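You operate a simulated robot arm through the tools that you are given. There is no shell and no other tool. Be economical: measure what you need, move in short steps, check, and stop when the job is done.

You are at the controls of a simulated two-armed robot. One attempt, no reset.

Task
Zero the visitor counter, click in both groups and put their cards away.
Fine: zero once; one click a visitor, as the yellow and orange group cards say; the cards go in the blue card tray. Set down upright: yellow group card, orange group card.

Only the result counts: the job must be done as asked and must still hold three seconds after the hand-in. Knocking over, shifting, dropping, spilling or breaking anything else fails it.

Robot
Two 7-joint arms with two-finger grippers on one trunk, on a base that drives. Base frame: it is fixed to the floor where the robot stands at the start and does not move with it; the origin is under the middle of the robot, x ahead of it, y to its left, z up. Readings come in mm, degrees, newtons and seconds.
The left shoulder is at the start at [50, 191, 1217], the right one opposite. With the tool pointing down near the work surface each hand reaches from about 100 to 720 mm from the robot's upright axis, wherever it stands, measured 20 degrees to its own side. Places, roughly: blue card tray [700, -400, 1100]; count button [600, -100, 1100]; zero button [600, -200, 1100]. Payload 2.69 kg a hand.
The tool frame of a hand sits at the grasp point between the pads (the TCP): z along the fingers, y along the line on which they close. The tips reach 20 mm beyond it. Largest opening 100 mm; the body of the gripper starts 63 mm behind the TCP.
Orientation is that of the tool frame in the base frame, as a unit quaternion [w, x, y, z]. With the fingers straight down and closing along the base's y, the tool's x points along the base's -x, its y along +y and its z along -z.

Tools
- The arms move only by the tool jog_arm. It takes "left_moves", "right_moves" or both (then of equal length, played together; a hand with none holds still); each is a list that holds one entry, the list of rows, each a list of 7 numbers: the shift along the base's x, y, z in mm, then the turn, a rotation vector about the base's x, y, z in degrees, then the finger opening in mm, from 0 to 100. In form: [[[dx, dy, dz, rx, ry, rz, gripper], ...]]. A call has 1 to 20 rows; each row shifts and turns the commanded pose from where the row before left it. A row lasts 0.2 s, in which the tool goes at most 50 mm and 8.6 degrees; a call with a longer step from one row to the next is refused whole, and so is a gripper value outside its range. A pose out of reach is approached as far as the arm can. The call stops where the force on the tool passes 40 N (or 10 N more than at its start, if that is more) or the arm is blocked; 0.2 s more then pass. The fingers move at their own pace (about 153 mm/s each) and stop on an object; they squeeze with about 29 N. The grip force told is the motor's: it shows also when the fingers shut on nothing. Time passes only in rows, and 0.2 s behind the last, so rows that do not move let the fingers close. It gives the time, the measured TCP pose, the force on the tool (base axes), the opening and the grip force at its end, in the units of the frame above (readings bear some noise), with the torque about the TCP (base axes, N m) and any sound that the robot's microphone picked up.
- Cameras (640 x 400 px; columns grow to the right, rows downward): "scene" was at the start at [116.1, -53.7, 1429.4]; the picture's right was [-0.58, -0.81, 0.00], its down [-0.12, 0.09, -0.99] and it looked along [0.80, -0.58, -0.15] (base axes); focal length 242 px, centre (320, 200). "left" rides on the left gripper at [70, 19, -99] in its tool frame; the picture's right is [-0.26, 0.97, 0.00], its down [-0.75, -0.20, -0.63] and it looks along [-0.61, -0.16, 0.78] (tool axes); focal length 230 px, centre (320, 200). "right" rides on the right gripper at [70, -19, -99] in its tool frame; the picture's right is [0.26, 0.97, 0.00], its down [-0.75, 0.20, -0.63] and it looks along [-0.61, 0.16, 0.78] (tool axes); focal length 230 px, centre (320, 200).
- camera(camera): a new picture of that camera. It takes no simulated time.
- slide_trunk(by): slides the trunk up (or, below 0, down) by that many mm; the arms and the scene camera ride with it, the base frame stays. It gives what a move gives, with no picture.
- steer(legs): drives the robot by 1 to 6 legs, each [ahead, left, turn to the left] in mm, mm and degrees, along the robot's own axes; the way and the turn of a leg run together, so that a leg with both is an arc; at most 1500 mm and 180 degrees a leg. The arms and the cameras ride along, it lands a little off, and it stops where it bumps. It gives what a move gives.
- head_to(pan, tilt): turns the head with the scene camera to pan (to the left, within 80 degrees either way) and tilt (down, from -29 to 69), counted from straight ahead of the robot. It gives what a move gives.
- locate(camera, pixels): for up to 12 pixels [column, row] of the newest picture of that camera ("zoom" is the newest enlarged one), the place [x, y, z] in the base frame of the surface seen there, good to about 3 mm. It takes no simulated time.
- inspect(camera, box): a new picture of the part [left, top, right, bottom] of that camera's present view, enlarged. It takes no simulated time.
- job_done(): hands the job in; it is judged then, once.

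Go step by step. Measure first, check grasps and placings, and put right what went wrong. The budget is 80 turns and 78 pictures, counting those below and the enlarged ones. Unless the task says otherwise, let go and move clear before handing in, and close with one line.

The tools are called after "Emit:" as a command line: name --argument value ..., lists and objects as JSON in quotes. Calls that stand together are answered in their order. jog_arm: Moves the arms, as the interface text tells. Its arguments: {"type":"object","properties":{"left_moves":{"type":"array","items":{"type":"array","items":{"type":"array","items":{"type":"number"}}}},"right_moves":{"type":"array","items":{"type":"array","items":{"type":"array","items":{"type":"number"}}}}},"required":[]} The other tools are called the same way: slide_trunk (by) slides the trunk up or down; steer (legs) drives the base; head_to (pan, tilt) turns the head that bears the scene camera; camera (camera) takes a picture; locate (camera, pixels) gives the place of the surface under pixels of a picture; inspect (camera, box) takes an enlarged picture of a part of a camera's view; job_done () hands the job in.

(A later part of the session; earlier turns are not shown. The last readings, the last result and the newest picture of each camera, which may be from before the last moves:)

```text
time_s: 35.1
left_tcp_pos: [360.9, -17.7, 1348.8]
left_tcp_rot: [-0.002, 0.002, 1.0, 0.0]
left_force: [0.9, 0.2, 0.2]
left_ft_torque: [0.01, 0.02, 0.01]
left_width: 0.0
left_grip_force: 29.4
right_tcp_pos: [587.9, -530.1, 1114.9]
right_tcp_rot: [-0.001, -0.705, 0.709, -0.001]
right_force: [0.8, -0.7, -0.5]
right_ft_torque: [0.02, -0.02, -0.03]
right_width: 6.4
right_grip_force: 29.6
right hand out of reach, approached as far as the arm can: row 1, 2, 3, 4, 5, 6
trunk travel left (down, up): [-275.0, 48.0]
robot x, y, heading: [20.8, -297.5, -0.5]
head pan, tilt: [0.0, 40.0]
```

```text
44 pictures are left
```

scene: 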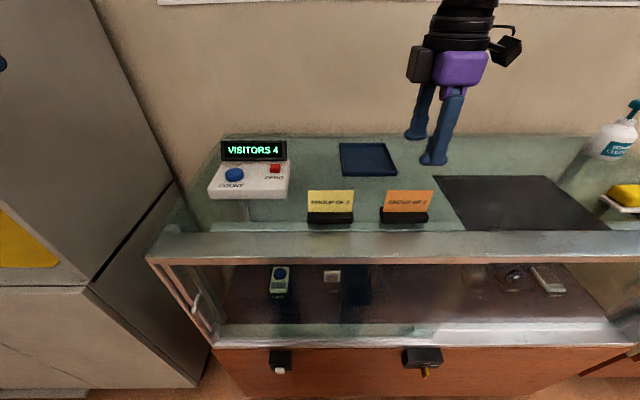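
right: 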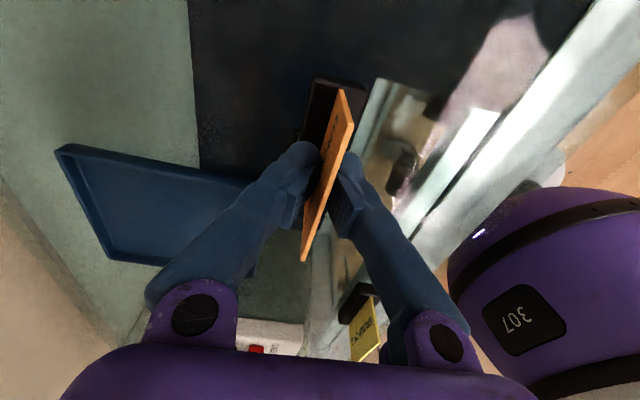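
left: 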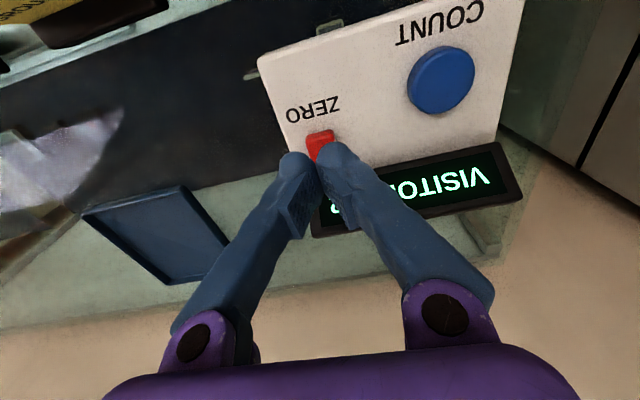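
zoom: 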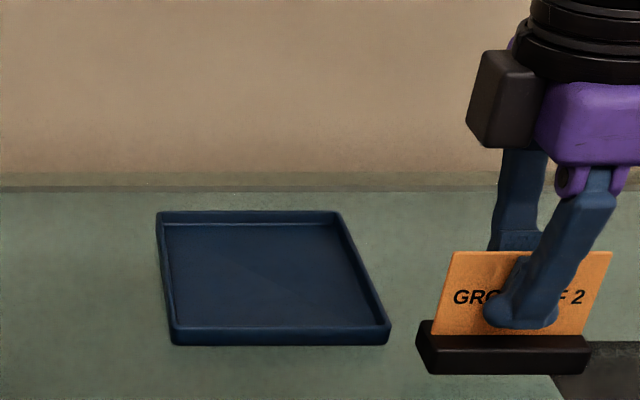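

The yawed pose ran out of reach and the hand drifted to (588, −530, 1115), with the card still held and nothing touched. The card can stand with any heading, so I'll lift it, turn back to the neutral yaw and place it lengthwise along x. First the lift.

Emit:
jog_arm --right_moves '[[[0, 0, 30, 0, 0, 0, 0], [0, 0, 30, 0, 0, 0, 0], [0, 0, 0, 0, 0, 0, 0]]]'

```text
time_s: 35.9
left_tcp_pos: [360.9, -18.1, 1347.4]
left_tcp_rot: [-0.002, 0.001, 1.0, 0.001]
left_force: [0.7, -0.3, -0.3]
left_ft_torque: [-0.03, 0.02, -0.01]
left_width: 0.2
left_grip_force: 29.9
right_tcp_pos: [587.0, -536.1, 1174.4]
right_tcp_rot: [0.001, -0.705, 0.709, -0.001]
right_force: [-0.2, 0.6, 0.2]
right_ft_torque: [-0.01, -0.03, 0.01]
right_width: 6.0
right_grip_force: 29.0
right hand out of reach, approached as far as the arm can: row 2
trunk travel left (down, up): [-275.0, 48.0]
robot x, y, heading: [20.9, -301.8, -0.4]
head pan, tilt: [0.0, 40.0]
```

The rows do continue from the reached pose. Now I'll turn back −90° in place at this safe height.

Emit:
jog_arm --right_moves '[[[-3, 2, 0, 0, 0, -8.2, 0], [-3, 2, 0, 0, 0, -8.2, 0], [0, 2, 0, 0, 0, -8.2, 0], [0, 2, 0, 0, 0, -8.2, 0], [0, 2, 0, 0, 0, -8.2, 0], [0, 2, 0, 0, 0, -8.2, 0], [0, 2, 0, 0, 0, -8.2, 0], [0, 2, 0, 0, 0, -8.2, 0], [0, 2, 0, 0, 0, -8.2, 0], [0, 2, 0, 0, 0, -8.2, 0], [0, 0, 0, 0, 0, -8.0, 0], [0, 0, 0, 0, 0, 0, 0]]]'

Emit:
camera --camera "scene"

```text
time_s: 38.5
left_tcp_pos: [360.9, -18.4, 1348.8]
left_tcp_rot: [-0.001, 0.001, 1.0, 0.0]
left_force: [0.6, 0.3, -0.9]
left_ft_torque: [0.02, 0.02, -0.01]
left_width: 0.1
left_grip_force: 29.4
right_tcp_pos: [573.1, -519.2, 1173.1]
right_tcp_rot: [-0.001, 0.003, 1.0, 0.0]
right_force: [0.2, 0.7, 0.1]
right_ft_torque: [-0.02, -0.06, 0.0]
right_width: 0.0
right_grip_force: 29.3
right hand out of reach, approached as far as the arm can: row 7, 10
trunk travel left (down, up): [-275.0, 48.0]
robot x, y, heading: [18.2, -293.7, -0.5]
head pan, tilt: [0.0, 40.0]
```

```text
43 pictures are left
```

scene: 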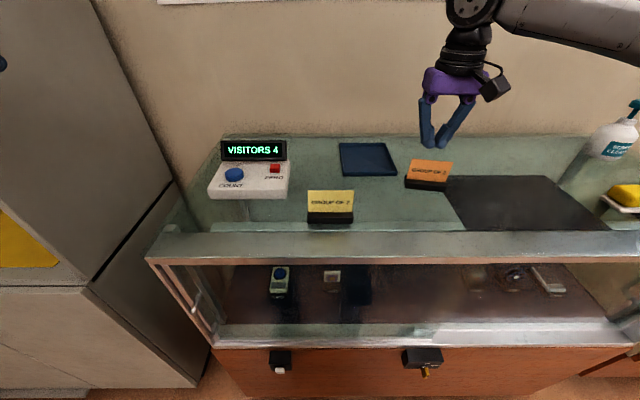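

The card slipped out during the turn (width is now 0.0). I'll see how it landed, near (428,175).

Emit:
inspect --camera "scene" --box '[380, 140, 480, 205]'

Emit:
locate --camera "zoom" --pixels '[[180, 260], [440, 275], [200, 140], [450, 160], [300, 200], [300, 270], [330, 150]]'

Emit:
camera --camera "right"

```text
6.15 times, centred on (430, 172) of scene
```

zoom: 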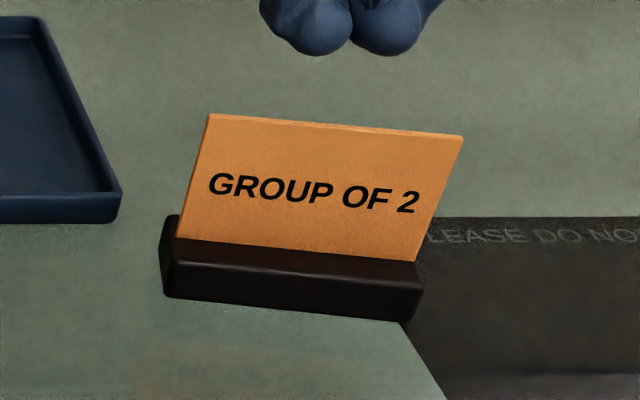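

```text
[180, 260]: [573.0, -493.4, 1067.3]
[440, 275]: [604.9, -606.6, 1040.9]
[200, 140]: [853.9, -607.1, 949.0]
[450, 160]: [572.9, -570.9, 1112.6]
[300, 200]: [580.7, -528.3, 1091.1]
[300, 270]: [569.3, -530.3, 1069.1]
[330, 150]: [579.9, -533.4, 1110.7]
```

```text
41 pictures are left
```

right: 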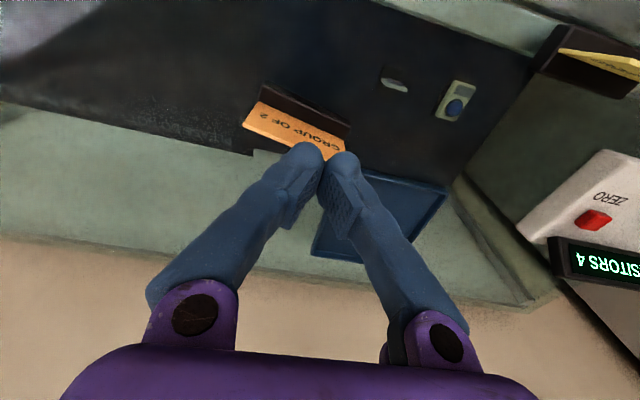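

By luck the orange card landed standing upright on the case top, near (578, −532) and slightly turned. I'll regrasp it by its two side edges (80 mm) at near-neutral yaw, which also suits the tray. First I'll measure it precisely.

Emit:
locate --camera "zoom" --pixels '[[216, 125], [212, 150], [196, 210], [452, 145], [440, 175], [415, 250], [260, 130], [400, 145], [190, 230], [200, 280], [400, 300], [300, 230]]'

```text
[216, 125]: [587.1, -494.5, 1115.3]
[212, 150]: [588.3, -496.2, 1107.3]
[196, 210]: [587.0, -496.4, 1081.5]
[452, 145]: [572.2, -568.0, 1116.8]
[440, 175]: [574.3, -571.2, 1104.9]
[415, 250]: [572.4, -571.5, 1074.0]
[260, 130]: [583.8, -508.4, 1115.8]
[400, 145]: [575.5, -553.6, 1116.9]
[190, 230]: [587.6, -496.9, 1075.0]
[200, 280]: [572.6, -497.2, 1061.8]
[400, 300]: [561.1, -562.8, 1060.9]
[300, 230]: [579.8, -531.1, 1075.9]
```

The card is centred at (583, −532), turned −11.4°, and vertical. I'll open to 100, align the hand and check above it.

Emit:
jog_arm --right_moves '[[[5, -6, 0, 0, 0, -5.7, 100], [5, -7, 0, 0, 0, -5.7, 100], [0, 0, 0, 0, 0, 0, 100], [0, 0, 0, 0, 0, 0, 100]]]'

Emit:
camera --camera "right"

Emit:
camera --camera "scene"

```text
time_s: 39.5
left_tcp_pos: [361.7, -18.2, 1347.7]
left_tcp_rot: [-0.002, 0.001, 1.0, 0.001]
left_force: [-0.3, 0.8, 1.0]
left_ft_torque: [-0.02, 0.02, 0.0]
left_width: 0.0
left_grip_force: 29.6
right_tcp_pos: [583.7, -532.7, 1173.8]
right_tcp_rot: [-0.001, 0.103, 0.995, -0.001]
right_force: [0.1, 0.5, -0.4]
right_ft_torque: [-0.01, 0.01, 0.01]
right_width: 99.7
right_grip_force: 0.0
trunk travel left (down, up): [-275.0, 48.0]
robot x, y, heading: [19.1, -296.0, -0.4]
head pan, tilt: [0.0, 40.0]
```

```text
40 pictures are left
```

right: 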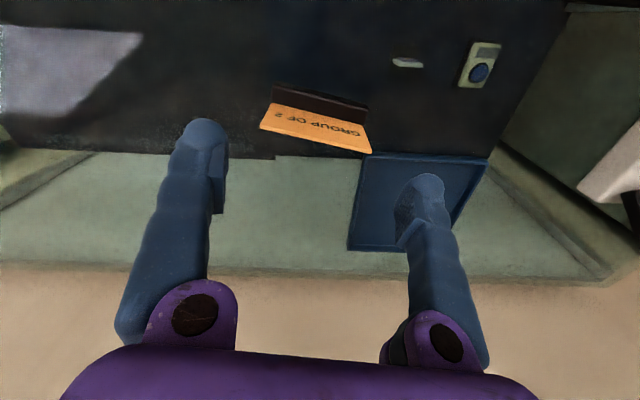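

```text
39 pictures are left
```

scene: 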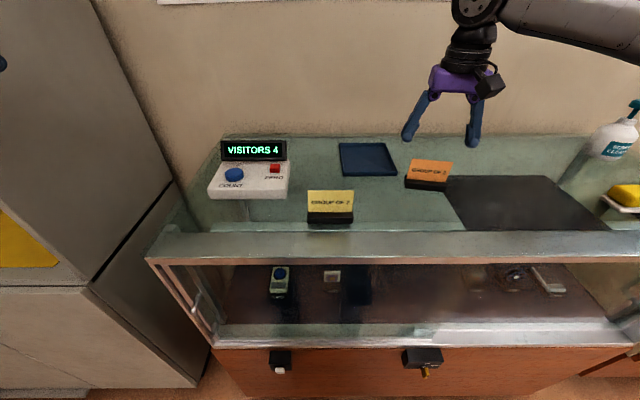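

The card looks centred between the fingers (columns 262–370 against tips at 225 and 400). I'll lower partway and check.

Emit:
jog_arm --right_moves '[[[0, 0, -20, 0, 0, 0, 100], [0, 0, -20, 0, 0, 0, 100], [0, 0, 0, 0, 0, 0, 100]]]'

Emit:
camera --camera "right"

Emit:
inspect --camera "scene" --box '[350, 90, 510, 200]'

```text
time_s: 40.3
left_tcp_pos: [361.0, -17.9, 1347.7]
left_tcp_rot: [-0.001, 0.001, 1.0, 0.0]
left_force: [-0.7, 0.2, 0.1]
left_ft_torque: [-0.02, 0.0, -0.03]
left_width: 0.0
left_grip_force: 29.4
right_tcp_pos: [583.7, -531.3, 1134.1]
right_tcp_rot: [-0.002, 0.103, 0.995, 0.0]
right_force: [0.3, -0.9, 0.0]
right_ft_torque: [0.02, 0.02, 0.02]
right_width: 100.0
right_grip_force: 0.0
trunk travel left (down, up): [-275.0, 48.0]
robot x, y, heading: [21.0, -298.6, -0.1]
head pan, tilt: [0.0, 40.0]
```

```text
38 pictures are left
```

right: 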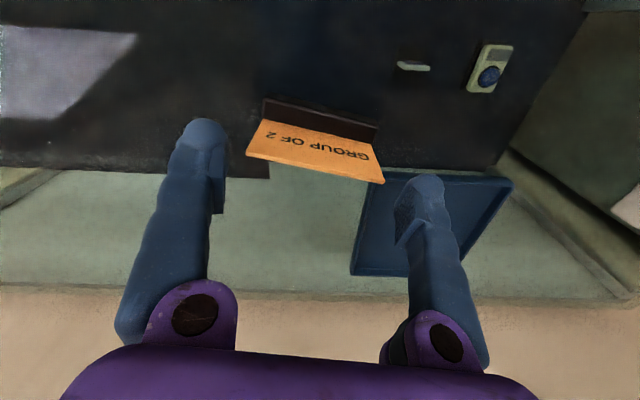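

```text
3.64 times, centred on (430, 145) of scene
```

zoom: 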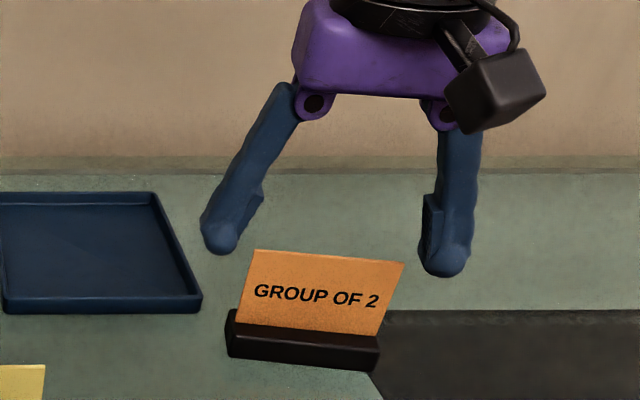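

Alignment looks good. I'll go down to TCP 1096, then look before closing.

Emit:
jog_arm --right_moves '[[[0, 0, -14, 0, 0, 0, 100], [0, 0, -14, 0, 0, 0, 100], [0, 0, -10, 0, 0, 0, 100], [0, 0, 0, 0, 0, 0, 100]]]'

Emit:
camera --camera "right"

Emit:
inspect --camera "scene" --box '[350, 90, 510, 200]'

```text
time_s: 41.3
left_tcp_pos: [360.5, -18.2, 1347.7]
left_tcp_rot: [-0.002, 0.001, 1.0, 0.0]
left_force: [-0.2, -0.5, 0.8]
left_ft_torque: [0.01, 0.02, 0.03]
left_width: 0.3
left_grip_force: 29.8
right_tcp_pos: [582.8, -532.2, 1095.3]
right_tcp_rot: [-0.001, 0.102, 0.995, 0.0]
right_force: [0.4, -0.6, -0.3]
right_ft_torque: [0.01, 0.02, -0.02]
right_width: 100.2
right_grip_force: 0.0
trunk travel left (down, up): [-275.0, 48.0]
robot x, y, heading: [19.6, -298.8, -0.4]
head pan, tilt: [0.0, 40.0]
```

```text
36 pictures are left
```

right: 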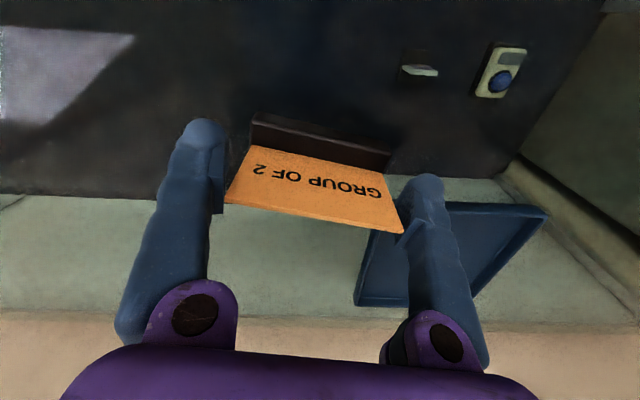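

```text
3.64 times, centred on (430, 145) of scene
```

zoom: 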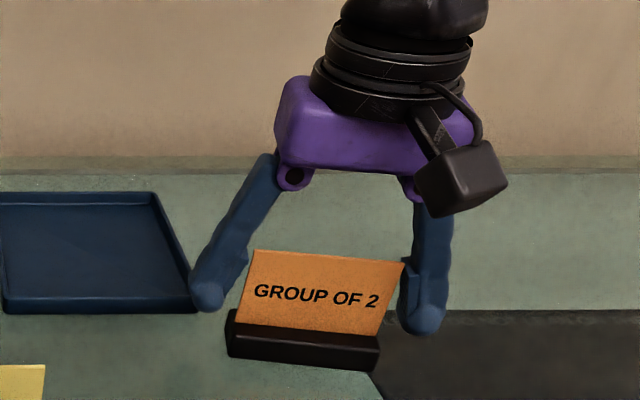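

The card sits between the fingers without contact. I'll close gently on its edges.

Emit:
jog_arm --right_moves '[[[0, 0, 0, 0, 0, 0, 92], [0, 0, 0, 0, 0, 0, 86], [0, 0, 0, 0, 0, 0, 82], [0, 0, 0, 0, 0, 0, 78], [0, 0, 0, 0, 0, 0, 70], [0, 0, 0, 0, 0, 0, 60], [0, 0, 0, 0, 0, 0, 60]]]'

Emit:
camera --camera "right"

Emit:
inspect --camera "scene" --box '[350, 90, 510, 200]'

```text
time_s: 42.9
left_tcp_pos: [360.8, -16.9, 1348.4]
left_tcp_rot: [-0.002, 0.001, 1.0, -0.001]
left_force: [0.1, 0.6, -0.5]
left_ft_torque: [0.02, 0.01, 0.02]
left_width: 0.1
left_grip_force: 29.2
right_tcp_pos: [582.0, -532.6, 1096.2]
right_tcp_rot: [-0.001, 0.102, 0.995, -0.001]
right_force: [0.0, 0.5, 0.7]
right_ft_torque: [-0.07, -0.01, 0.0]
right_width: 94.0
right_grip_force: 29.1
trunk travel left (down, up): [-275.0, 48.0]
robot x, y, heading: [20.5, -298.4, -0.5]
head pan, tilt: [0.0, 40.0]
```

```text
34 pictures are left
```

right: 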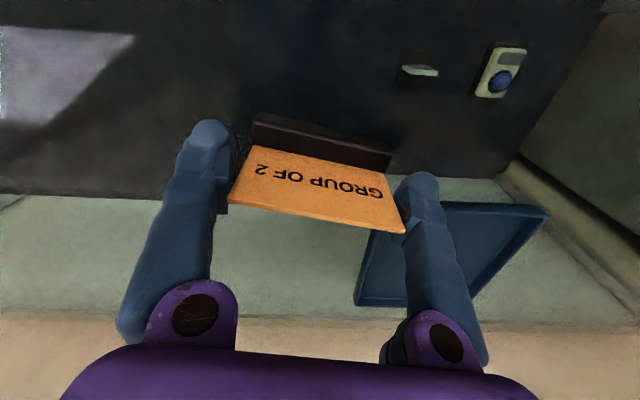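

```text
3.64 times, centred on (430, 145) of scene
```

zoom: 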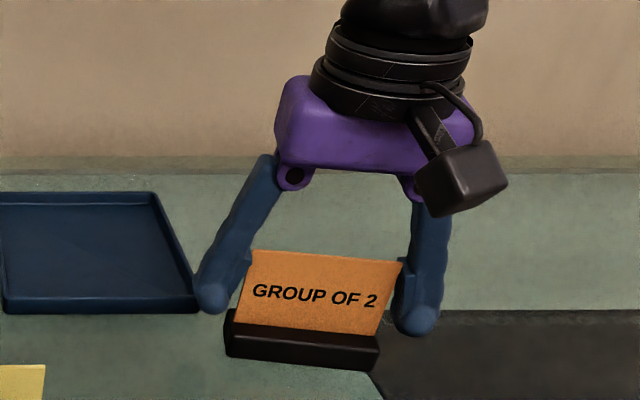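

The width stopped at 94 mm with grip force, so the ridges high on the fingers are touching only the card's top corners, which is a poor hold. I'll reopen, raise 14 mm so the pads meet the card edges, and close again.

Emit:
jog_arm --right_moves '[[[0, 0, 0, 0, 0, 0, 100], [0, 0, 0, 0, 0, 0, 100], [0, 0, 14, 0, 0, 0, 100], [0, 0, 0, 0, 0, 0, 92], [0, 0, 0, 0, 0, 0, 86], [0, 0, 0, 0, 0, 0, 82], [0, 0, 0, 0, 0, 0, 76], [0, 0, 0, 0, 0, 0, 70], [0, 0, 0, 0, 0, 0, 60]]]'

Emit:
inspect --camera "scene" --box '[370, 110, 490, 200]'

Emit:
camera --camera "right"

```text
time_s: 44.9
left_tcp_pos: [360.6, -17.9, 1348.6]
left_tcp_rot: [-0.002, 0.001, 1.0, 0.0]
left_force: [-0.5, 0.7, 0.6]
left_ft_torque: [0.0, -0.03, 0.02]
left_width: 0.2
left_grip_force: 29.8
right_tcp_pos: [583.5, -530.4, 1109.2]
right_tcp_rot: [-0.001, 0.102, 0.995, 0.0]
right_force: [0.8, 0.0, 2.4]
right_ft_torque: [-0.05, 0.0, 0.02]
right_width: 87.2
right_grip_force: 29.3
trunk travel left (down, up): [-275.0, 48.0]
robot x, y, heading: [21.6, -298.3, -0.3]
head pan, tilt: [0.0, 40.0]
```

```text
4.44 times, centred on (430, 155) of scene
```

zoom: 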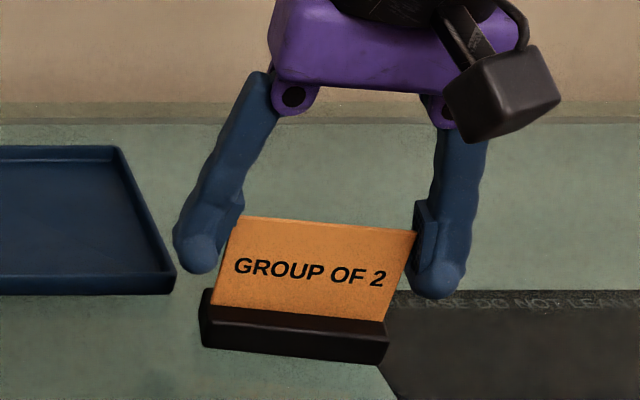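

```text
31 pictures are left
```

right: 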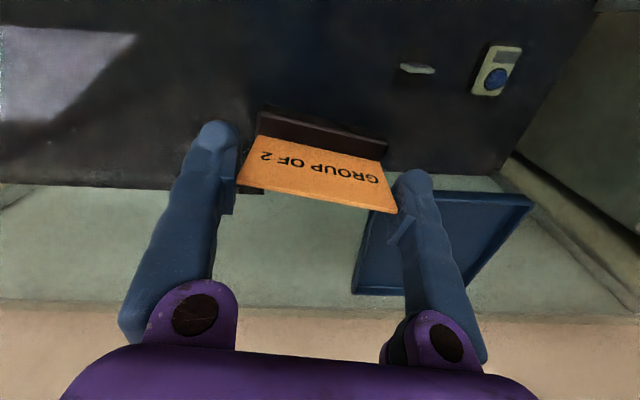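

The tilted fingers only wedge against the corners, so the edge grasp is no good. A face grasp held well, and the hand may reach farther with the opposite yaw, so I'll lift empty and turn −90° as a test.

Emit:
jog_arm --right_moves '[[[0, 0, 0, 0, 0, 0, 100], [0, 0, 0, 0, 0, 0, 100], [0, 0, 35, 0, 0, 0, 100], [0, 0, 40, 0, 0, 0, 60], [0, 0, 30, 0, 0, -8, 60], [0, 0, 0, 0, 0, -8.2, 60], [0, 0, 0, 0, 0, -8.2, 60], [0, 0, 0, 0, 0, -8.2, 60], [0, 0, 0, 0, 0, -8.2, 60], [0, 0, 0, 0, 0, -8.2, 60], [0, 0, 0, 0, 0, -8.2, 60], [0, 0, 0, 0, 0, -8.2, 60], [0, 0, 0, 0, 0, -8.2, 60], [0, 0, 0, 0, 0, -8.2, 60], [0, 0, 0, 0, 0, -8.2, 60], [0, 0, 0, 0, 0, 0, 60]]]'

Emit:
camera --camera "scene"

```text
time_s: 48.3
left_tcp_pos: [360.7, -17.7, 1348.7]
left_tcp_rot: [-0.001, 0.001, 1.0, -0.001]
left_force: [0.6, -0.4, -0.1]
left_ft_torque: [0.0, -0.02, -0.02]
left_width: 0.2
left_grip_force: 29.3
right_tcp_pos: [578.5, -536.4, 1212.7]
right_tcp_rot: [-0.001, 0.776, 0.631, 0.002]
right_force: [0.3, 0.1, -0.3]
right_ft_torque: [-0.02, -0.02, 0.02]
right_width: 60.0
right_grip_force: 0.2
right hand out of reach, approached as far as the arm can: row 5
trunk travel left (down, up): [-275.0, 48.0]
robot x, y, heading: [20.1, -297.3, -0.2]
head pan, tilt: [0.0, 40.0]
```

```text
30 pictures are left
```

scene: 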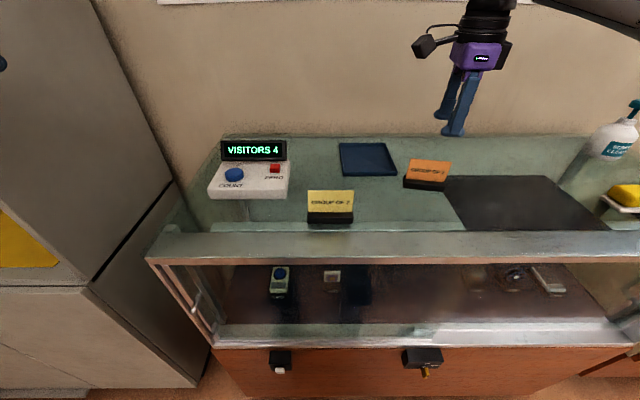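

Yaw −102° was reached here without trouble; the one out-of-reach flag came at the 1215 mm height. I'll test, still empty, whether the hand reaches over the tray with this yaw.

Emit:
jog_arm --right_moves '[[[5, 20, -20, 0, 0, 2, 60], [12, 20, -20, 0, 0, 2, 60], [15, 20, 0, 0, 0, 2, 60], [15, 20, 0, 0, 0, 2, 60], [15, 20, 0, 0, 0, 2, 60], [15, 18, 0, 0, 0, 1.5, 60], [0, 0, 0, 0, 0, 0, 60]]]'

Emit:
jog_arm --right_moves '[[[20, 0, 0, 0, 0, 0, 60], [20, 0, 0, 0, 0, 0, 60], [20, 0, 0, 0, 0, 0, 60], [0, 0, 0, 0, 0, 0, 60]]]'

```text
time_s: 49.9
left_tcp_pos: [361.1, -17.1, 1347.4]
left_tcp_rot: [-0.001, 0.002, 1.0, 0.0]
left_force: [1.0, -0.1, 0.3]
left_ft_torque: [0.05, 0.06, 0.01]
left_width: 0.0
left_grip_force: 29.5
right_tcp_pos: [562.5, -501.8, 1158.1]
right_tcp_rot: [0.0, 0.708, 0.706, 0.001]
right_force: [0.8, 0.0, 1.2]
right_ft_torque: [0.02, 0.0, -0.03]
right_width: 60.2
right_grip_force: 0.1
right hand out of reach, approached as far as the arm can: row 1, 2, 3, 4, 5, 6
trunk travel left (down, up): [-275.0, 48.0]
robot x, y, heading: [20.1, -301.3, -0.2]
head pan, tilt: [0.0, 40.0]
```

```text
time_s: 50.9
left_tcp_pos: [360.1, -18.3, 1349.2]
left_tcp_rot: [-0.002, 0.0, 1.0, 0.0]
left_force: [0.1, -0.3, 0.2]
left_ft_torque: [-0.02, -0.02, 0.03]
left_width: 0.3
left_grip_force: 29.3
right_tcp_pos: [587.2, -530.0, 1150.9]
right_tcp_rot: [-0.001, 0.708, 0.706, 0.003]
right_force: [-0.3, -0.2, 0.6]
right_ft_torque: [0.01, -0.03, 0.0]
right_width: 60.0
right_grip_force: 0.0
right hand out of reach, approached as far as the arm can: row 1, 2, 3
trunk travel left (down, up): [-275.0, 48.0]
robot x, y, heading: [20.3, -296.1, -0.4]
head pan, tilt: [0.0, 40.0]
```

With either yaw the arm stops near (587, −530), so height rather than yaw looks like the limit: the wrist is well above the shoulder. I'll raise the trunk fully and try again toward the tray, watching the arm's posture.

Emit:
slide_trunk --by 47

Emit:
jog_arm --right_moves '[[[0, 0, -10, 0, 0, 8, 60], [0, 0, -10, 0, 0, 8.2, 60], [0, 0, -10, 0, 0, 8.2, 60], [0, 0, 0, 0, 0, 8.2, 60], [0, 0, 0, 0, 0, 8.2, 60], [0, 0, 0, 0, 0, 8.2, 60], [0, 0, 0, 0, 0, 8.2, 60], [0, 0, 0, 0, 0, 8.2, 60], [0, 0, 0, 0, 0, 8.2, 60], [0, 0, 0, 0, 0, 8.2, 60], [0, 0, 0, 0, 0, 8.2, 60], [0, 0, 0, 0, 0, 0, 60]]]'

Emit:
head_to --pan -40 --tilt 20

Emit:
camera --camera "scene"

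```text
time_s: 51.8
left_tcp_pos: [362.0, -18.3, 1395.4]
left_tcp_rot: [-0.001, 0.001, 1.0, 0.0]
left_force: [-0.1, 0.6, -0.2]
left_ft_torque: [0.01, 0.03, -0.01]
left_width: 0.0
left_grip_force: 29.6
right_tcp_pos: [588.5, -530.0, 1196.8]
right_tcp_rot: [-0.001, 0.708, 0.706, 0.002]
right_force: [0.3, -0.4, -0.3]
right_ft_torque: [-0.02, 0.01, 0.02]
right_width: 60.2
right_grip_force: 0.1
trunk travel left (down, up): [-322.0, 1.0]
robot x, y, heading: [19.1, -296.9, -0.3]
head pan, tilt: [0.0, 40.0]
```

```text
time_s: 54.4
left_tcp_pos: [361.0, -17.3, 1395.3]
left_tcp_rot: [-0.002, 0.001, 1.0, 0.0]
left_force: [-0.1, -0.8, -0.3]
left_ft_torque: [0.02, 0.01, -0.01]
left_width: 0.0
left_grip_force: 29.5
right_tcp_pos: [587.1, -528.7, 1168.2]
right_tcp_rot: [-0.002, 0.001, 1.0, 0.0]
right_force: [-0.1, 0.1, -0.1]
right_ft_torque: [0.02, -0.02, 0.01]
right_width: 60.2
right_grip_force: 0.0
trunk travel left (down, up): [-322.0, 1.0]
robot x, y, heading: [21.3, -295.2, -0.2]
head pan, tilt: [0.0, 40.0]
```

```text
time_s: 55.4
left_tcp_pos: [360.3, -18.7, 1395.3]
left_tcp_rot: [-0.002, 0.0, 1.0, 0.0]
left_force: [-0.6, -0.6, -0.1]
left_ft_torque: [-0.01, 0.01, -0.02]
left_width: 0.0
left_grip_force: 29.2
right_tcp_pos: [587.0, -528.8, 1167.9]
right_tcp_rot: [-0.001, 0.001, 1.0, 0.001]
right_force: [-0.2, -0.3, -0.2]
right_ft_torque: [-0.01, 0.0, -0.01]
right_width: 59.9
right_grip_force: 0.0
trunk travel left (down, up): [-322.0, 1.0]
robot x, y, heading: [17.9, -295.4, -0.1]
head pan, tilt: [-40.0, 20.0]
```

```text
29 pictures are left
```

scene: 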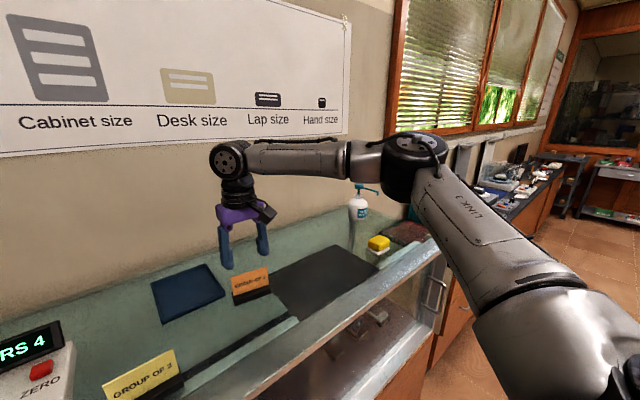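

The trunk raise worked: the turn went with no reach flags. The elbow is out to the right with the forearm level, so I'll test a move toward the tray in small steps at neutral yaw.

Emit:
jog_arm --right_moves '[[[10, 12, 0, 0, 0, 0, 60], [10, 12, 0, 0, 0, 0, 60], [10, 12, 0, 0, 0, 0, 60], [10, 12, 0, 0, 0, 0, 60], [10, 12, 0, 0, 0, 0, 60], [10, 12, 0, 0, 0, 0, 60], [10, 12, 0, 0, 0, 0, 60], [10, 12, 0, 0, 0, 0, 60], [10, 12, 0, 0, 0, 0, 60], [10, 0, 0, 0, 0, 0, 60], [10, 0, 0, 0, 0, 0, 60], [0, 0, 0, 0, 0, 0, 60]]]'

```text
time_s: 58.0
left_tcp_pos: [361.3, -17.0, 1395.2]
left_tcp_rot: [-0.002, 0.001, 1.0, 0.0]
left_force: [-0.3, 0.3, -0.1]
left_ft_torque: [0.01, 0.01, -0.04]
left_width: 0.0
left_grip_force: 29.4
right_tcp_pos: [594.5, -538.8, 1167.1]
right_tcp_rot: [-0.002, 0.001, 1.0, 0.002]
right_force: [0.1, 0.0, 0.0]
right_ft_torque: [-0.01, 0.0, 0.03]
right_width: 60.0
right_grip_force: 0.0
right hand out of reach, approached as far as the arm can: row 1, 2, 3, 4, 5, 6, 7, 8, 9, 10, 11
trunk travel left (down, up): [-322.0, 1.0]
robot x, y, heading: [21.3, -297.5, -0.2]
head pan, tilt: [-40.0, 20.0]
```

The reach boundary looks like a circle about the elbow, so the arm seems stuck in an elbow-out posture since the 90° turn. I'll go back near the starting pose at neutral yaw to reset it, then test a direct approach.

Emit:
jog_arm --right_moves '[[[-27, -15, 21, 0, 0, 0, 60], [-27, -15, 21, 0, 0, 0, 60], [-27, -15, 21, 0, 0, 0, 60], [-27, -15, 21, 0, 0, 0, 60], [-27, -15, 21, 0, 0, 0, 60], [-27, -15, 21, 0, 0, 0, 60], [-27, -15, 21, 0, 0, 0, 60], [-27, -15, 21, 0, 0, 0, 60], [-27, -15, 21, 0, 0, 0, 60], [-27, -15, 21, 0, 0, 0, 60], [0, 40, 0, 0, 0, 0, 60], [0, 40, 0, 0, 0, 0, 60], [0, 40, 0, 0, 0, 0, 60], [0, 40, 0, 0, 0, 0, 60], [0, 40, 0, 0, 0, 0, 60], [0, 0, 0, 0, 0, 0, 60]]]'

Emit:
jog_arm --right_moves '[[[30, 6, -20, 0, 0, 0, 60], [30, 6, -20, 0, 0, 0, 60], [30, 6, -20, 0, 0, 0, 60], [30, 6, -20, 0, 0, 0, 60], [30, 6, -20, 0, 0, 0, 60], [30, 6, -20, 0, 0, 0, 60], [30, 6, -20, 0, 0, 0, 60], [30, 6, -20, 0, 0, 0, 60], [30, 6, -20, 0, 0, 0, 60], [30, 6, -20, 0, 0, 0, 60], [15, 6, 0, 0, 0, 0, 60], [0, 0, 0, 0, 0, 0, 60]]]'

Emit:
camera --camera "scene"

```text
time_s: 61.4
left_tcp_pos: [361.1, -17.6, 1395.8]
left_tcp_rot: [-0.002, 0.001, 1.0, 0.0]
left_force: [-0.4, 0.1, 0.1]
left_ft_torque: [0.03, 0.0, 0.01]
left_width: 0.1
left_grip_force: 29.6
right_tcp_pos: [322.8, -491.1, 1377.0]
right_tcp_rot: [-0.002, 0.002, 1.0, 0.002]
right_force: [0.1, -0.1, 0.5]
right_ft_torque: [0.05, -0.03, -0.01]
right_width: 60.0
right_grip_force: 0.0
trunk travel left (down, up): [-322.0, 1.0]
robot x, y, heading: [23.7, -299.9, -0.3]
head pan, tilt: [-40.0, 20.0]
```

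```text
time_s: 64.0
left_tcp_pos: [362.2, -17.2, 1395.9]
left_tcp_rot: [-0.002, 0.0, 1.0, 0.0]
left_force: [0.1, 0.5, 0.1]
left_ft_torque: [-0.02, -0.02, 0.04]
left_width: 0.0
left_grip_force: 29.3
right_tcp_pos: [563.6, -502.6, 1189.0]
right_tcp_rot: [-0.002, 0.002, 1.0, 0.001]
right_force: [0.0, 0.4, 0.4]
right_ft_torque: [-0.01, 0.0, 0.0]
right_width: 60.1
right_grip_force: 0.0
right hand out of reach, approached as far as the arm can: row 6, 7, 8, 9, 10, 11
trunk travel left (down, up): [-322.0, 1.0]
robot x, y, heading: [15.9, -300.2, -0.2]
head pan, tilt: [-40.0, 20.0]
```

```text
28 pictures are left
```

scene: 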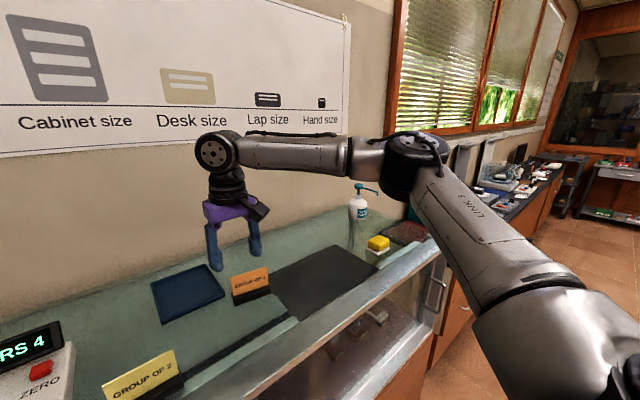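

The right arm meets the same limit again, so its posture is bounded about 100 mm short of the tray. The left arm reached well at inner angles earlier, so I'll test its forward reach in free space above the counter (z 1200) while retracting the right hand.

Emit:
jog_arm --left_moves '[[[31, -4.4, -19.5, 0, 0, 0, 60], [31, -4.4, -19.5, 0, 0, 0, 60], [31, -4.4, -19.5, 0, 0, 0, 60], [31, -4.4, -19.5, 0, 0, 0, 60], [31, -4.4, -19.5, 0, 0, 0, 60], [31, -4.4, -19.5, 0, 0, 0, 60], [31, -4.4, -19.5, 0, 0, 0, 60], [31, -4.4, -19.5, 0, 0, 0, 60], [31, -4.4, -19.5, 0, 0, 0, 60], [31, -4.4, -19.5, 0, 0, 0, 60], [0, 0, 0, 0, 0, 0, 60]]]' --right_moves '[[[-24, -8, 20, 0, 0, 0, 60], [-24, -8, 20, 0, 0, 0, 60], [-24, -8, 20, 0, 0, 0, 60], [-24, -8, 20, 0, 0, 0, 60], [-24, -8, 20, 0, 0, 0, 60], [-24, -8, 20, 0, 0, 0, 60], [-24, -8, 20, 0, 0, 0, 60], [-24, -8, 20, 0, 0, 0, 60], [-24, -8, 20, 0, 0, 0, 60], [-24, -8, 10, 0, 0, 0, 60], [0, 0, 0, 0, 0, 0, 60]]]'

Emit:
jog_arm --left_moves '[[[0, 0, 0, 0, 0, -8.2, 60], [0, 0, 0, 0, 0, -8.2, 60], [0, 0, 0, 0, 0, -8.2, 60], [0, 0, 0, 0, 0, -8.2, 60], [0, 0, 0, 0, 0, -8.2, 60], [0, 0, 0, 0, 0, -8.2, 60], [0, 0, 0, 0, 0, -8.2, 60], [0, 0, 0, 0, 0, -8.2, 60], [0, 0, 0, 0, 0, -8.2, 60], [0, 0, 0, 0, 0, -8.2, 60], [0, 0, 0, 0, 0, -8, 60], [0, 0, 0, 0, 0, 0, 60]]]'

Emit:
head_to --pan 0 --tilt 40

Emit:
camera --camera "scene"

```text
time_s: 66.4
left_tcp_pos: [673.7, -61.9, 1198.9]
left_tcp_rot: [-0.002, 0.001, 1.0, 0.0]
left_force: [-0.2, 0.1, 0.5]
left_ft_torque: [-0.02, -0.01, 0.03]
left_width: 60.2
left_grip_force: 0.1
right_tcp_pos: [325.2, -585.0, 1379.5]
right_tcp_rot: [-0.002, 0.002, 1.0, 0.001]
right_force: [-0.7, 0.5, -0.4]
right_ft_torque: [-0.03, 0.02, 0.0]
right_width: 60.2
right_grip_force: 0.0
trunk travel left (down, up): [-322.0, 1.0]
robot x, y, heading: [20.3, -300.5, 0.1]
head pan, tilt: [-40.0, 20.0]
```

```text
time_s: 69.0
left_tcp_pos: [646.2, -65.9, 1190.2]
left_tcp_rot: [-0.003, 0.214, 0.977, 0.001]
left_force: [0.2, 0.1, -0.5]
left_ft_torque: [0.02, 0.03, 0.0]
left_width: 60.0
left_grip_force: 0.1
left hand out of reach, approached as far as the arm can: row 3, 4, 5, 6, 7, 8, 9, 10, 11
right_tcp_pos: [324.9, -585.3, 1380.5]
right_tcp_rot: [-0.002, 0.002, 1.0, 0.001]
right_force: [-0.3, -0.1, 0.5]
right_ft_torque: [0.02, 0.01, -0.02]
right_width: 59.9
right_grip_force: 0.1
trunk travel left (down, up): [-322.0, 1.0]
robot x, y, heading: [20.2, -298.0, 0.0]
head pan, tilt: [-40.0, 20.0]
```

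```text
time_s: 70.1
left_tcp_pos: [645.9, -67.2, 1191.2]
left_tcp_rot: [-0.001, 0.214, 0.977, 0.0]
left_force: [0.4, -0.2, -0.4]
left_ft_torque: [-0.03, 0.0, 0.0]
left_width: 60.1
left_grip_force: 0.0
right_tcp_pos: [324.9, -585.2, 1379.2]
right_tcp_rot: [-0.002, 0.002, 1.0, 0.0]
right_force: [0.0, 0.2, -0.3]
right_ft_torque: [0.02, -0.01, -0.01]
right_width: 59.9
right_grip_force: 0.0
trunk travel left (down, up): [-322.0, 1.0]
robot x, y, heading: [20.5, -296.6, 0.0]
head pan, tilt: [0.0, 40.0]
```

```text
27 pictures are left
```

scene: 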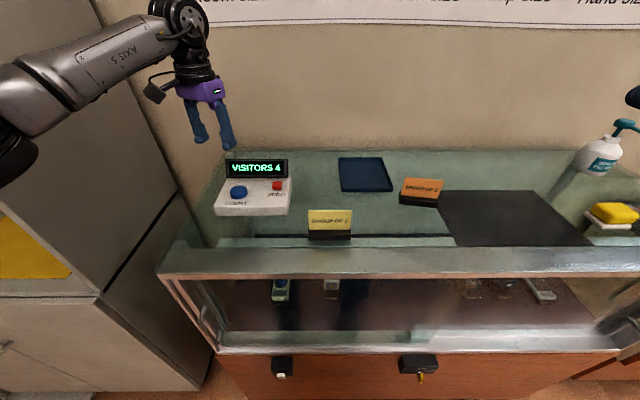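

At neutral yaw the left arm reaches (674, −62), which is 695 mm at 20° to its side. So the left arm can place in the tray if the robot stands near y −650. I'll retract the left hand and strafe right 350 mm.

Emit:
jog_arm --left_moves '[[[-27, 0, 20, 0, 0, 8, 60], [-27, 0, 20, 0, 0, 8, 60], [-27, 0, 20, 0, 0, 8.5, 60], [-27, 0, 20, 0, 0, 0, 60], [-27, 0, 20, 0, 0, 0, 60], [-27, 0, 20, 0, 0, 0, 60], [-27, 0, 20, 0, 0, 0, 60], [-27, 0, 20, 0, 0, 0, 60], [-27, 0, 20, 0, 0, 0, 60], [0, 0, 0, 0, 0, 0, 60]]]'

Emit:
steer --legs '[[0, -350, 0]]'

Emit:
head_to --pan 15 --tilt 40

Emit:
camera --camera "scene"

```text
time_s: 72.3
left_tcp_pos: [402.0, -66.2, 1368.0]
left_tcp_rot: [-0.003, 0.002, 1.0, -0.001]
left_force: [-0.3, -0.3, 0.2]
left_ft_torque: [0.02, 0.01, -0.02]
left_width: 60.0
left_grip_force: 0.0
right_tcp_pos: [326.3, -585.7, 1379.2]
right_tcp_rot: [-0.002, 0.001, 1.0, 0.001]
right_force: [0.4, -0.5, 0.1]
right_ft_torque: [0.01, 0.02, -0.01]
right_width: 60.2
right_grip_force: 0.0
trunk travel left (down, up): [-322.0, 1.0]
robot x, y, heading: [15.7, -296.5, -0.5]
head pan, tilt: [0.0, 40.0]
```

```text
time_s: 76.0
left_tcp_pos: [399.3, -428.1, 1368.6]
left_tcp_rot: [-0.002, 0.004, 1.0, 0.0]
left_force: [-0.1, 0.6, -0.6]
left_ft_torque: [-0.01, 0.01, 0.0]
left_width: 59.9
left_grip_force: 0.1
right_tcp_pos: [322.5, -945.4, 1379.2]
right_tcp_rot: [-0.002, 0.004, 1.0, 0.001]
right_force: [0.2, -0.2, 0.6]
right_ft_torque: [0.0, 0.02, 0.0]
right_width: 60.0
right_grip_force: 0.1
trunk travel left (down, up): [-322.0, 1.0]
robot x, y, heading: [16.3, -656.4, -0.6]
head pan, tilt: [0.0, 40.0]
```

```text
time_s: 76.8
left_tcp_pos: [400.3, -428.8, 1368.9]
left_tcp_rot: [-0.001, 0.004, 1.0, 0.0]
left_force: [-0.4, 0.7, -1.1]
left_ft_torque: [0.0, 0.0, 0.0]
left_width: 59.9
left_grip_force: 0.0
right_tcp_pos: [322.9, -945.8, 1379.8]
right_tcp_rot: [-0.002, 0.004, 1.0, 0.001]
right_force: [-0.3, 0.3, 0.2]
right_ft_torque: [0.02, -0.02, -0.03]
right_width: 59.6
right_grip_force: 0.0
trunk travel left (down, up): [-322.0, 1.0]
robot x, y, heading: [17.1, -656.3, -0.5]
head pan, tilt: [15.0, 40.0]
```

```text
26 pictures are left
```

scene: 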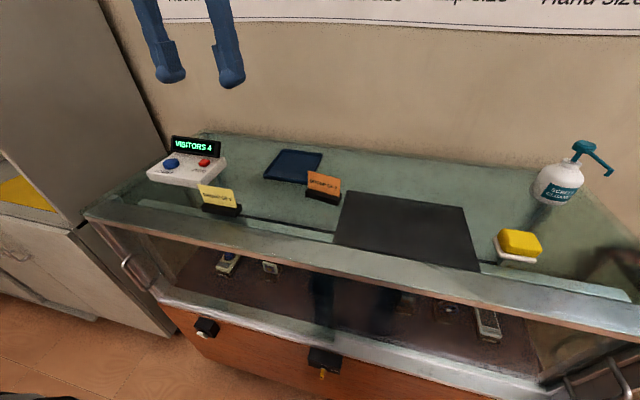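

The robot is at (17, −656). I'll bring the left hand above the orange card with yaw +78.6° and see whether it's reachable.

Emit:
jog_arm --left_moves '[[[18.3, -10.3, -18, 0, 0, 7.9, 60], [18.3, -10.3, -18, 0, 0, 7.9, 60], [18.3, -10.3, -18, 0, 0, 7.9, 60], [18.3, -10.3, -18, 0, 0, 7.9, 60], [18.3, -10.3, -18, 0, 0, 7.9, 60], [18.3, -10.3, -18, 0, 0, 7.9, 60], [18.3, -10.3, -18, 0, 0, 7.9, 60], [18.3, -10.3, -18, 0, 0, 7.9, 60], [18.3, -10.3, -18, 0, 0, 7.9, 60], [18.3, -10.3, -18, 0, 0, 7.5, 60], [0, 0, 0, 0, 0, 0, 60]]]'

Emit:
inspect --camera "scene" --box '[250, 90, 410, 210]'

```text
time_s: 79.2
left_tcp_pos: [581.2, -529.5, 1186.9]
left_tcp_rot: [-0.001, -0.631, 0.776, -0.002]
left_force: [-0.3, 0.5, 0.8]
left_ft_torque: [-0.01, 0.0, -0.04]
left_width: 59.7
left_grip_force: 0.0
right_tcp_pos: [320.9, -946.6, 1379.8]
right_tcp_rot: [-0.002, 0.005, 1.0, 0.001]
right_force: [-0.1, -0.2, 1.1]
right_ft_torque: [-0.02, -0.01, 0.02]
right_width: 60.0
right_grip_force: 0.1
trunk travel left (down, up): [-322.0, 1.0]
robot x, y, heading: [17.9, -653.4, -0.7]
head pan, tilt: [15.0, 40.0]
```

```text
3.33 times, centred on (330, 150) of scene
```

zoom: 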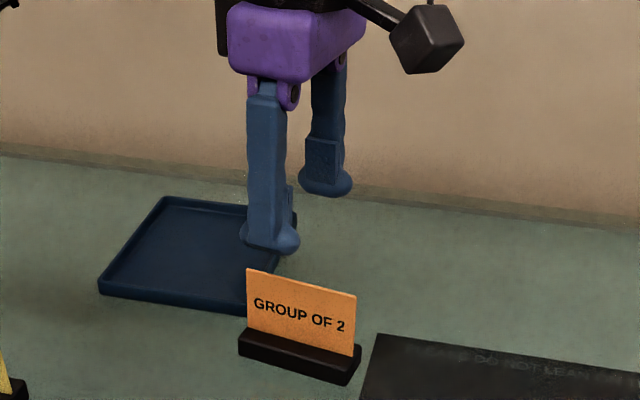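

The left arm reaches with no flags. I'll re-measure the orange card, since the earlier squeeze may have nudged it.

Emit:
locate --camera "zoom" --pixels '[[252, 276], [252, 320], [350, 300], [350, 345], [300, 290], [300, 340], [244, 345], [345, 375], [180, 250], [165, 201], [102, 285], [240, 310]]'

```text
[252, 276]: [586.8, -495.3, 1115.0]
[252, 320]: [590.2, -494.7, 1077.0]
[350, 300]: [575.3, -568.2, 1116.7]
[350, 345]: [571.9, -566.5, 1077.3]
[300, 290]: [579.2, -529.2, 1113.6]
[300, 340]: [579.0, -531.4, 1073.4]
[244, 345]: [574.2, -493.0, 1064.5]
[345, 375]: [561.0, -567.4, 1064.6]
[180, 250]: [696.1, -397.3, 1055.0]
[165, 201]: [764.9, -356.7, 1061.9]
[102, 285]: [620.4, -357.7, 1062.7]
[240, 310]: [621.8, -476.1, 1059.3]
```

The card is unchanged, at (582, −531), turned about −11°. I'll descend with the fingers astride it and close.

Emit:
jog_arm --left_moves '[[[1, -1, -25, 0, 0, 0, 60], [0, 0, -25, 0, 0, 0, 60], [0, 0, -20, 0, 0, 0, 60], [0, 0, -12, 0, 0, 0, 60], [0, 0, -7, 0, 0, 0, 60], [0, 0, 0, 0, 0, 0, 40], [0, 0, 0, 0, 0, 0, 20], [0, 0, 0, 0, 0, 0, 10], [0, 0, 0, 0, 0, 0, 0], [0, 0, 0, 0, 0, 0, 0], [0, 0, 0, 0, 0, 0, 0]]]'

Emit:
inspect --camera "scene" --box '[250, 90, 410, 210]'

```text
time_s: 81.6
left_tcp_pos: [582.6, -532.6, 1100.1]
left_tcp_rot: [-0.001, -0.63, 0.776, 0.0]
left_force: [0.1, -0.8, -0.2]
left_ft_torque: [0.01, 0.0, 0.0]
left_width: 6.2
left_grip_force: 28.7
right_tcp_pos: [321.6, -945.9, 1379.6]
right_tcp_rot: [-0.002, 0.005, 1.0, 0.001]
right_force: [0.3, -0.5, 0.4]
right_ft_torque: [0.0, 0.01, -0.01]
right_width: 59.9
right_grip_force: 0.0
trunk travel left (down, up): [-322.0, 1.0]
robot x, y, heading: [15.6, -658.1, -0.6]
head pan, tilt: [15.0, 40.0]
```

```text
3.33 times, centred on (330, 150) of scene
```

zoom: 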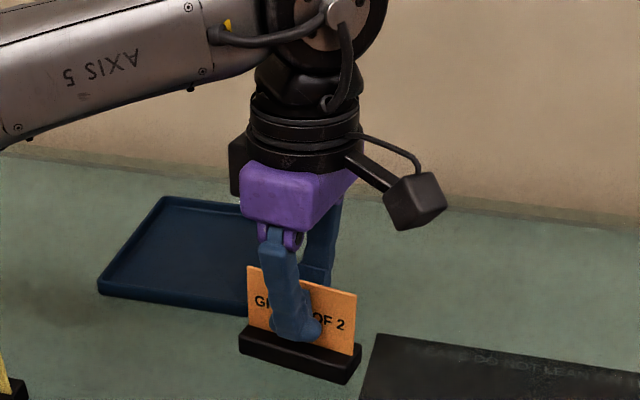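

The orange card is held at 6.2 mm. I'll lift 60 mm gently, then swing slowly toward the tray while turning back to neutral yaw.

Emit:
jog_arm --left_moves '[[[0, 0, 10, 0, 0, 0, 0], [0, 0, 15, 0, 0, 0, 0], [0, 0, 15, 0, 0, 0, 0], [0, 0, 15, 0, 0, 0, 0], [0, 0, 5, 0, 0, 0, 0], [5, 5, 0, 0, 0, -4, 0], [7, 6, 0, 0, 0, -6, 0], [7, 6, 0, 0, 0, -6, 0], [7, 6, 0, 0, 0, -6, 0], [7, 6, 0, 0, 0, -6, 0], [0, 0, 0, 0, 0, 0, 0]]]'

Emit:
inspect --camera "scene" --box '[230, 70, 410, 210]'

```text
time_s: 84.0
left_tcp_pos: [617.6, -502.2, 1159.2]
left_tcp_rot: [-0.002, -0.422, 0.906, -0.001]
left_force: [0.2, 0.3, 0.8]
left_ft_torque: [-0.01, 0.0, 0.02]
left_width: 6.1
left_grip_force: 28.6
right_tcp_pos: [321.1, -945.1, 1379.3]
right_tcp_rot: [-0.002, 0.005, 1.0, 0.001]
right_force: [0.0, 0.0, 0.0]
right_ft_torque: [-0.01, 0.0, 0.0]
right_width: 60.0
right_grip_force: 0.1
trunk travel left (down, up): [-322.0, 1.0]
robot x, y, heading: [15.8, -654.7, -0.5]
head pan, tilt: [15.0, 40.0]
```

```text
2.86 times, centred on (320, 140) of scene
```

zoom: 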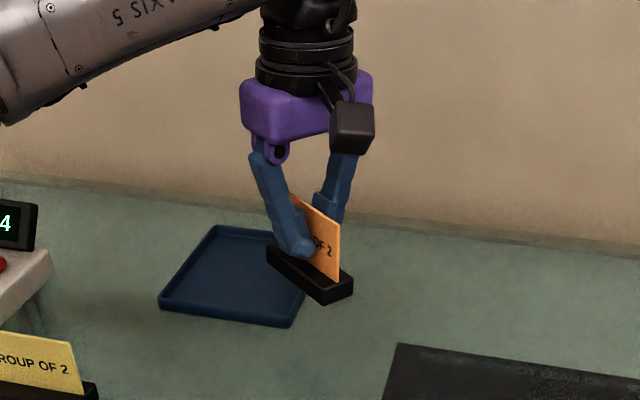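

Still held and level, with yaw now at 50°. I'll continue to neutral yaw over (678, −446).

Emit:
jog_arm --left_moves '[[[6.7, 6.2, 0, 0, 0, -5, 0], [6.7, 6.2, 0, 0, 0, -5.6, 0], [6.7, 6.2, 0, 0, 0, -5.6, 0], [6.7, 6.2, 0, 0, 0, -5.6, 0], [6.7, 6.2, 0, 0, 0, -5.6, 0], [6.7, 6.2, 0, 0, 0, -5.6, 0], [6.7, 6.2, 0, 0, 0, -5.6, 0], [6.7, 6.2, 0, 0, 0, -5.6, 0], [6.7, 6.2, 0, 0, 0, -5.6, 0], [0, 0, 0, 0, 0, 0, 0]]]'

Emit:
inspect --camera "scene" --box '[230, 70, 410, 210]'

Emit:
camera --camera "left"

```text
time_s: 86.2
left_tcp_pos: [678.1, -447.1, 1159.8]
left_tcp_rot: [-0.001, -0.002, 1.0, 0.0]
left_force: [0.0, -0.4, -0.9]
left_ft_torque: [-0.03, 0.0, 0.0]
left_width: 6.2
left_grip_force: 29.1
right_tcp_pos: [320.5, -946.3, 1380.8]
right_tcp_rot: [-0.002, 0.005, 1.0, 0.001]
right_force: [0.7, -0.4, 0.2]
right_ft_torque: [-0.03, 0.0, 0.0]
right_width: 59.8
right_grip_force: 0.0
trunk travel left (down, up): [-322.0, 1.0]
robot x, y, heading: [13.3, -657.7, -0.6]
head pan, tilt: [15.0, 40.0]
```

```text
2.86 times, centred on (320, 140) of scene
```

zoom: 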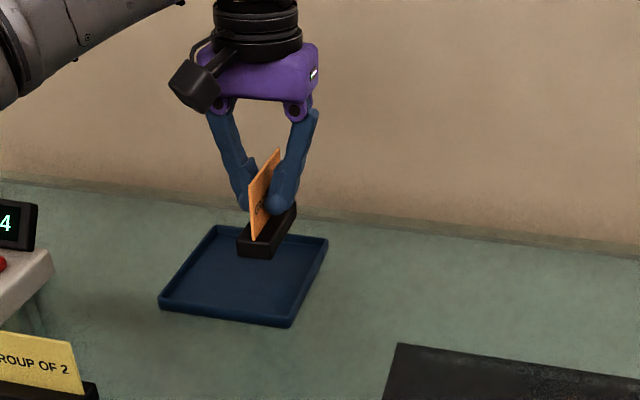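

```text
21 pictures are left
```

left: 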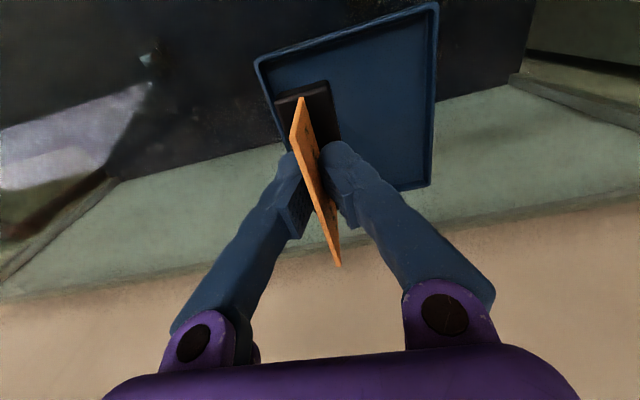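

The card is over the tray with margins all round (foot x 637–719, y −461 to −434). I'll lower it to just above the floor and then feel for contact.

Emit:
jog_arm --left_moves '[[[0, 0, -15, 0, 0, 0, 0], [0, 0, -15, 0, 0, 0, 0], [0, 0, -12, 0, 0, 0, 0], [0, 0, -6, 0, 0, 0, 0], [0, 0, -2, 0, 0, 0, 0], [0, 0, -2, 0, 0, 0, 0], [0, 0, 0, 0, 0, 0, 0]]]'

Emit:
inspect --camera "scene" --box '[250, 100, 370, 200]'

```text
time_s: 87.8
left_tcp_pos: [676.3, -447.5, 1107.6]
left_tcp_rot: [-0.002, -0.002, 1.0, 0.0]
left_force: [0.7, -0.8, -1.3]
left_ft_torque: [0.01, 0.03, -0.01]
left_width: 6.0
left_grip_force: 29.2
right_tcp_pos: [320.7, -946.8, 1379.4]
right_tcp_rot: [-0.002, 0.005, 1.0, 0.0]
right_force: [-0.2, 0.1, 1.1]
right_ft_torque: [0.01, 0.02, 0.01]
right_width: 59.9
right_grip_force: 0.0
trunk travel left (down, up): [-322.0, 1.0]
robot x, y, heading: [19.7, -658.6, -0.8]
head pan, tilt: [15.0, 40.0]
```

```text
4.00 times, centred on (310, 150) of scene
```

zoom: 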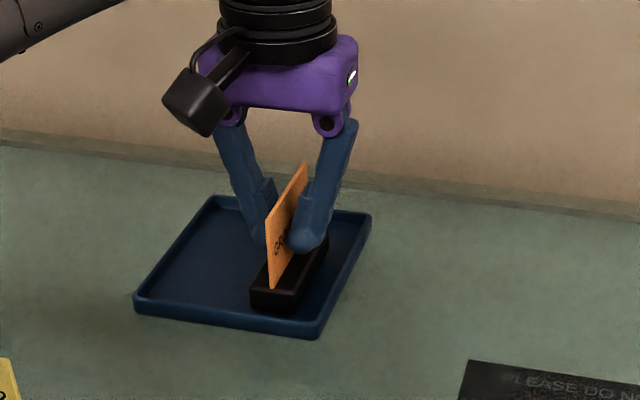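

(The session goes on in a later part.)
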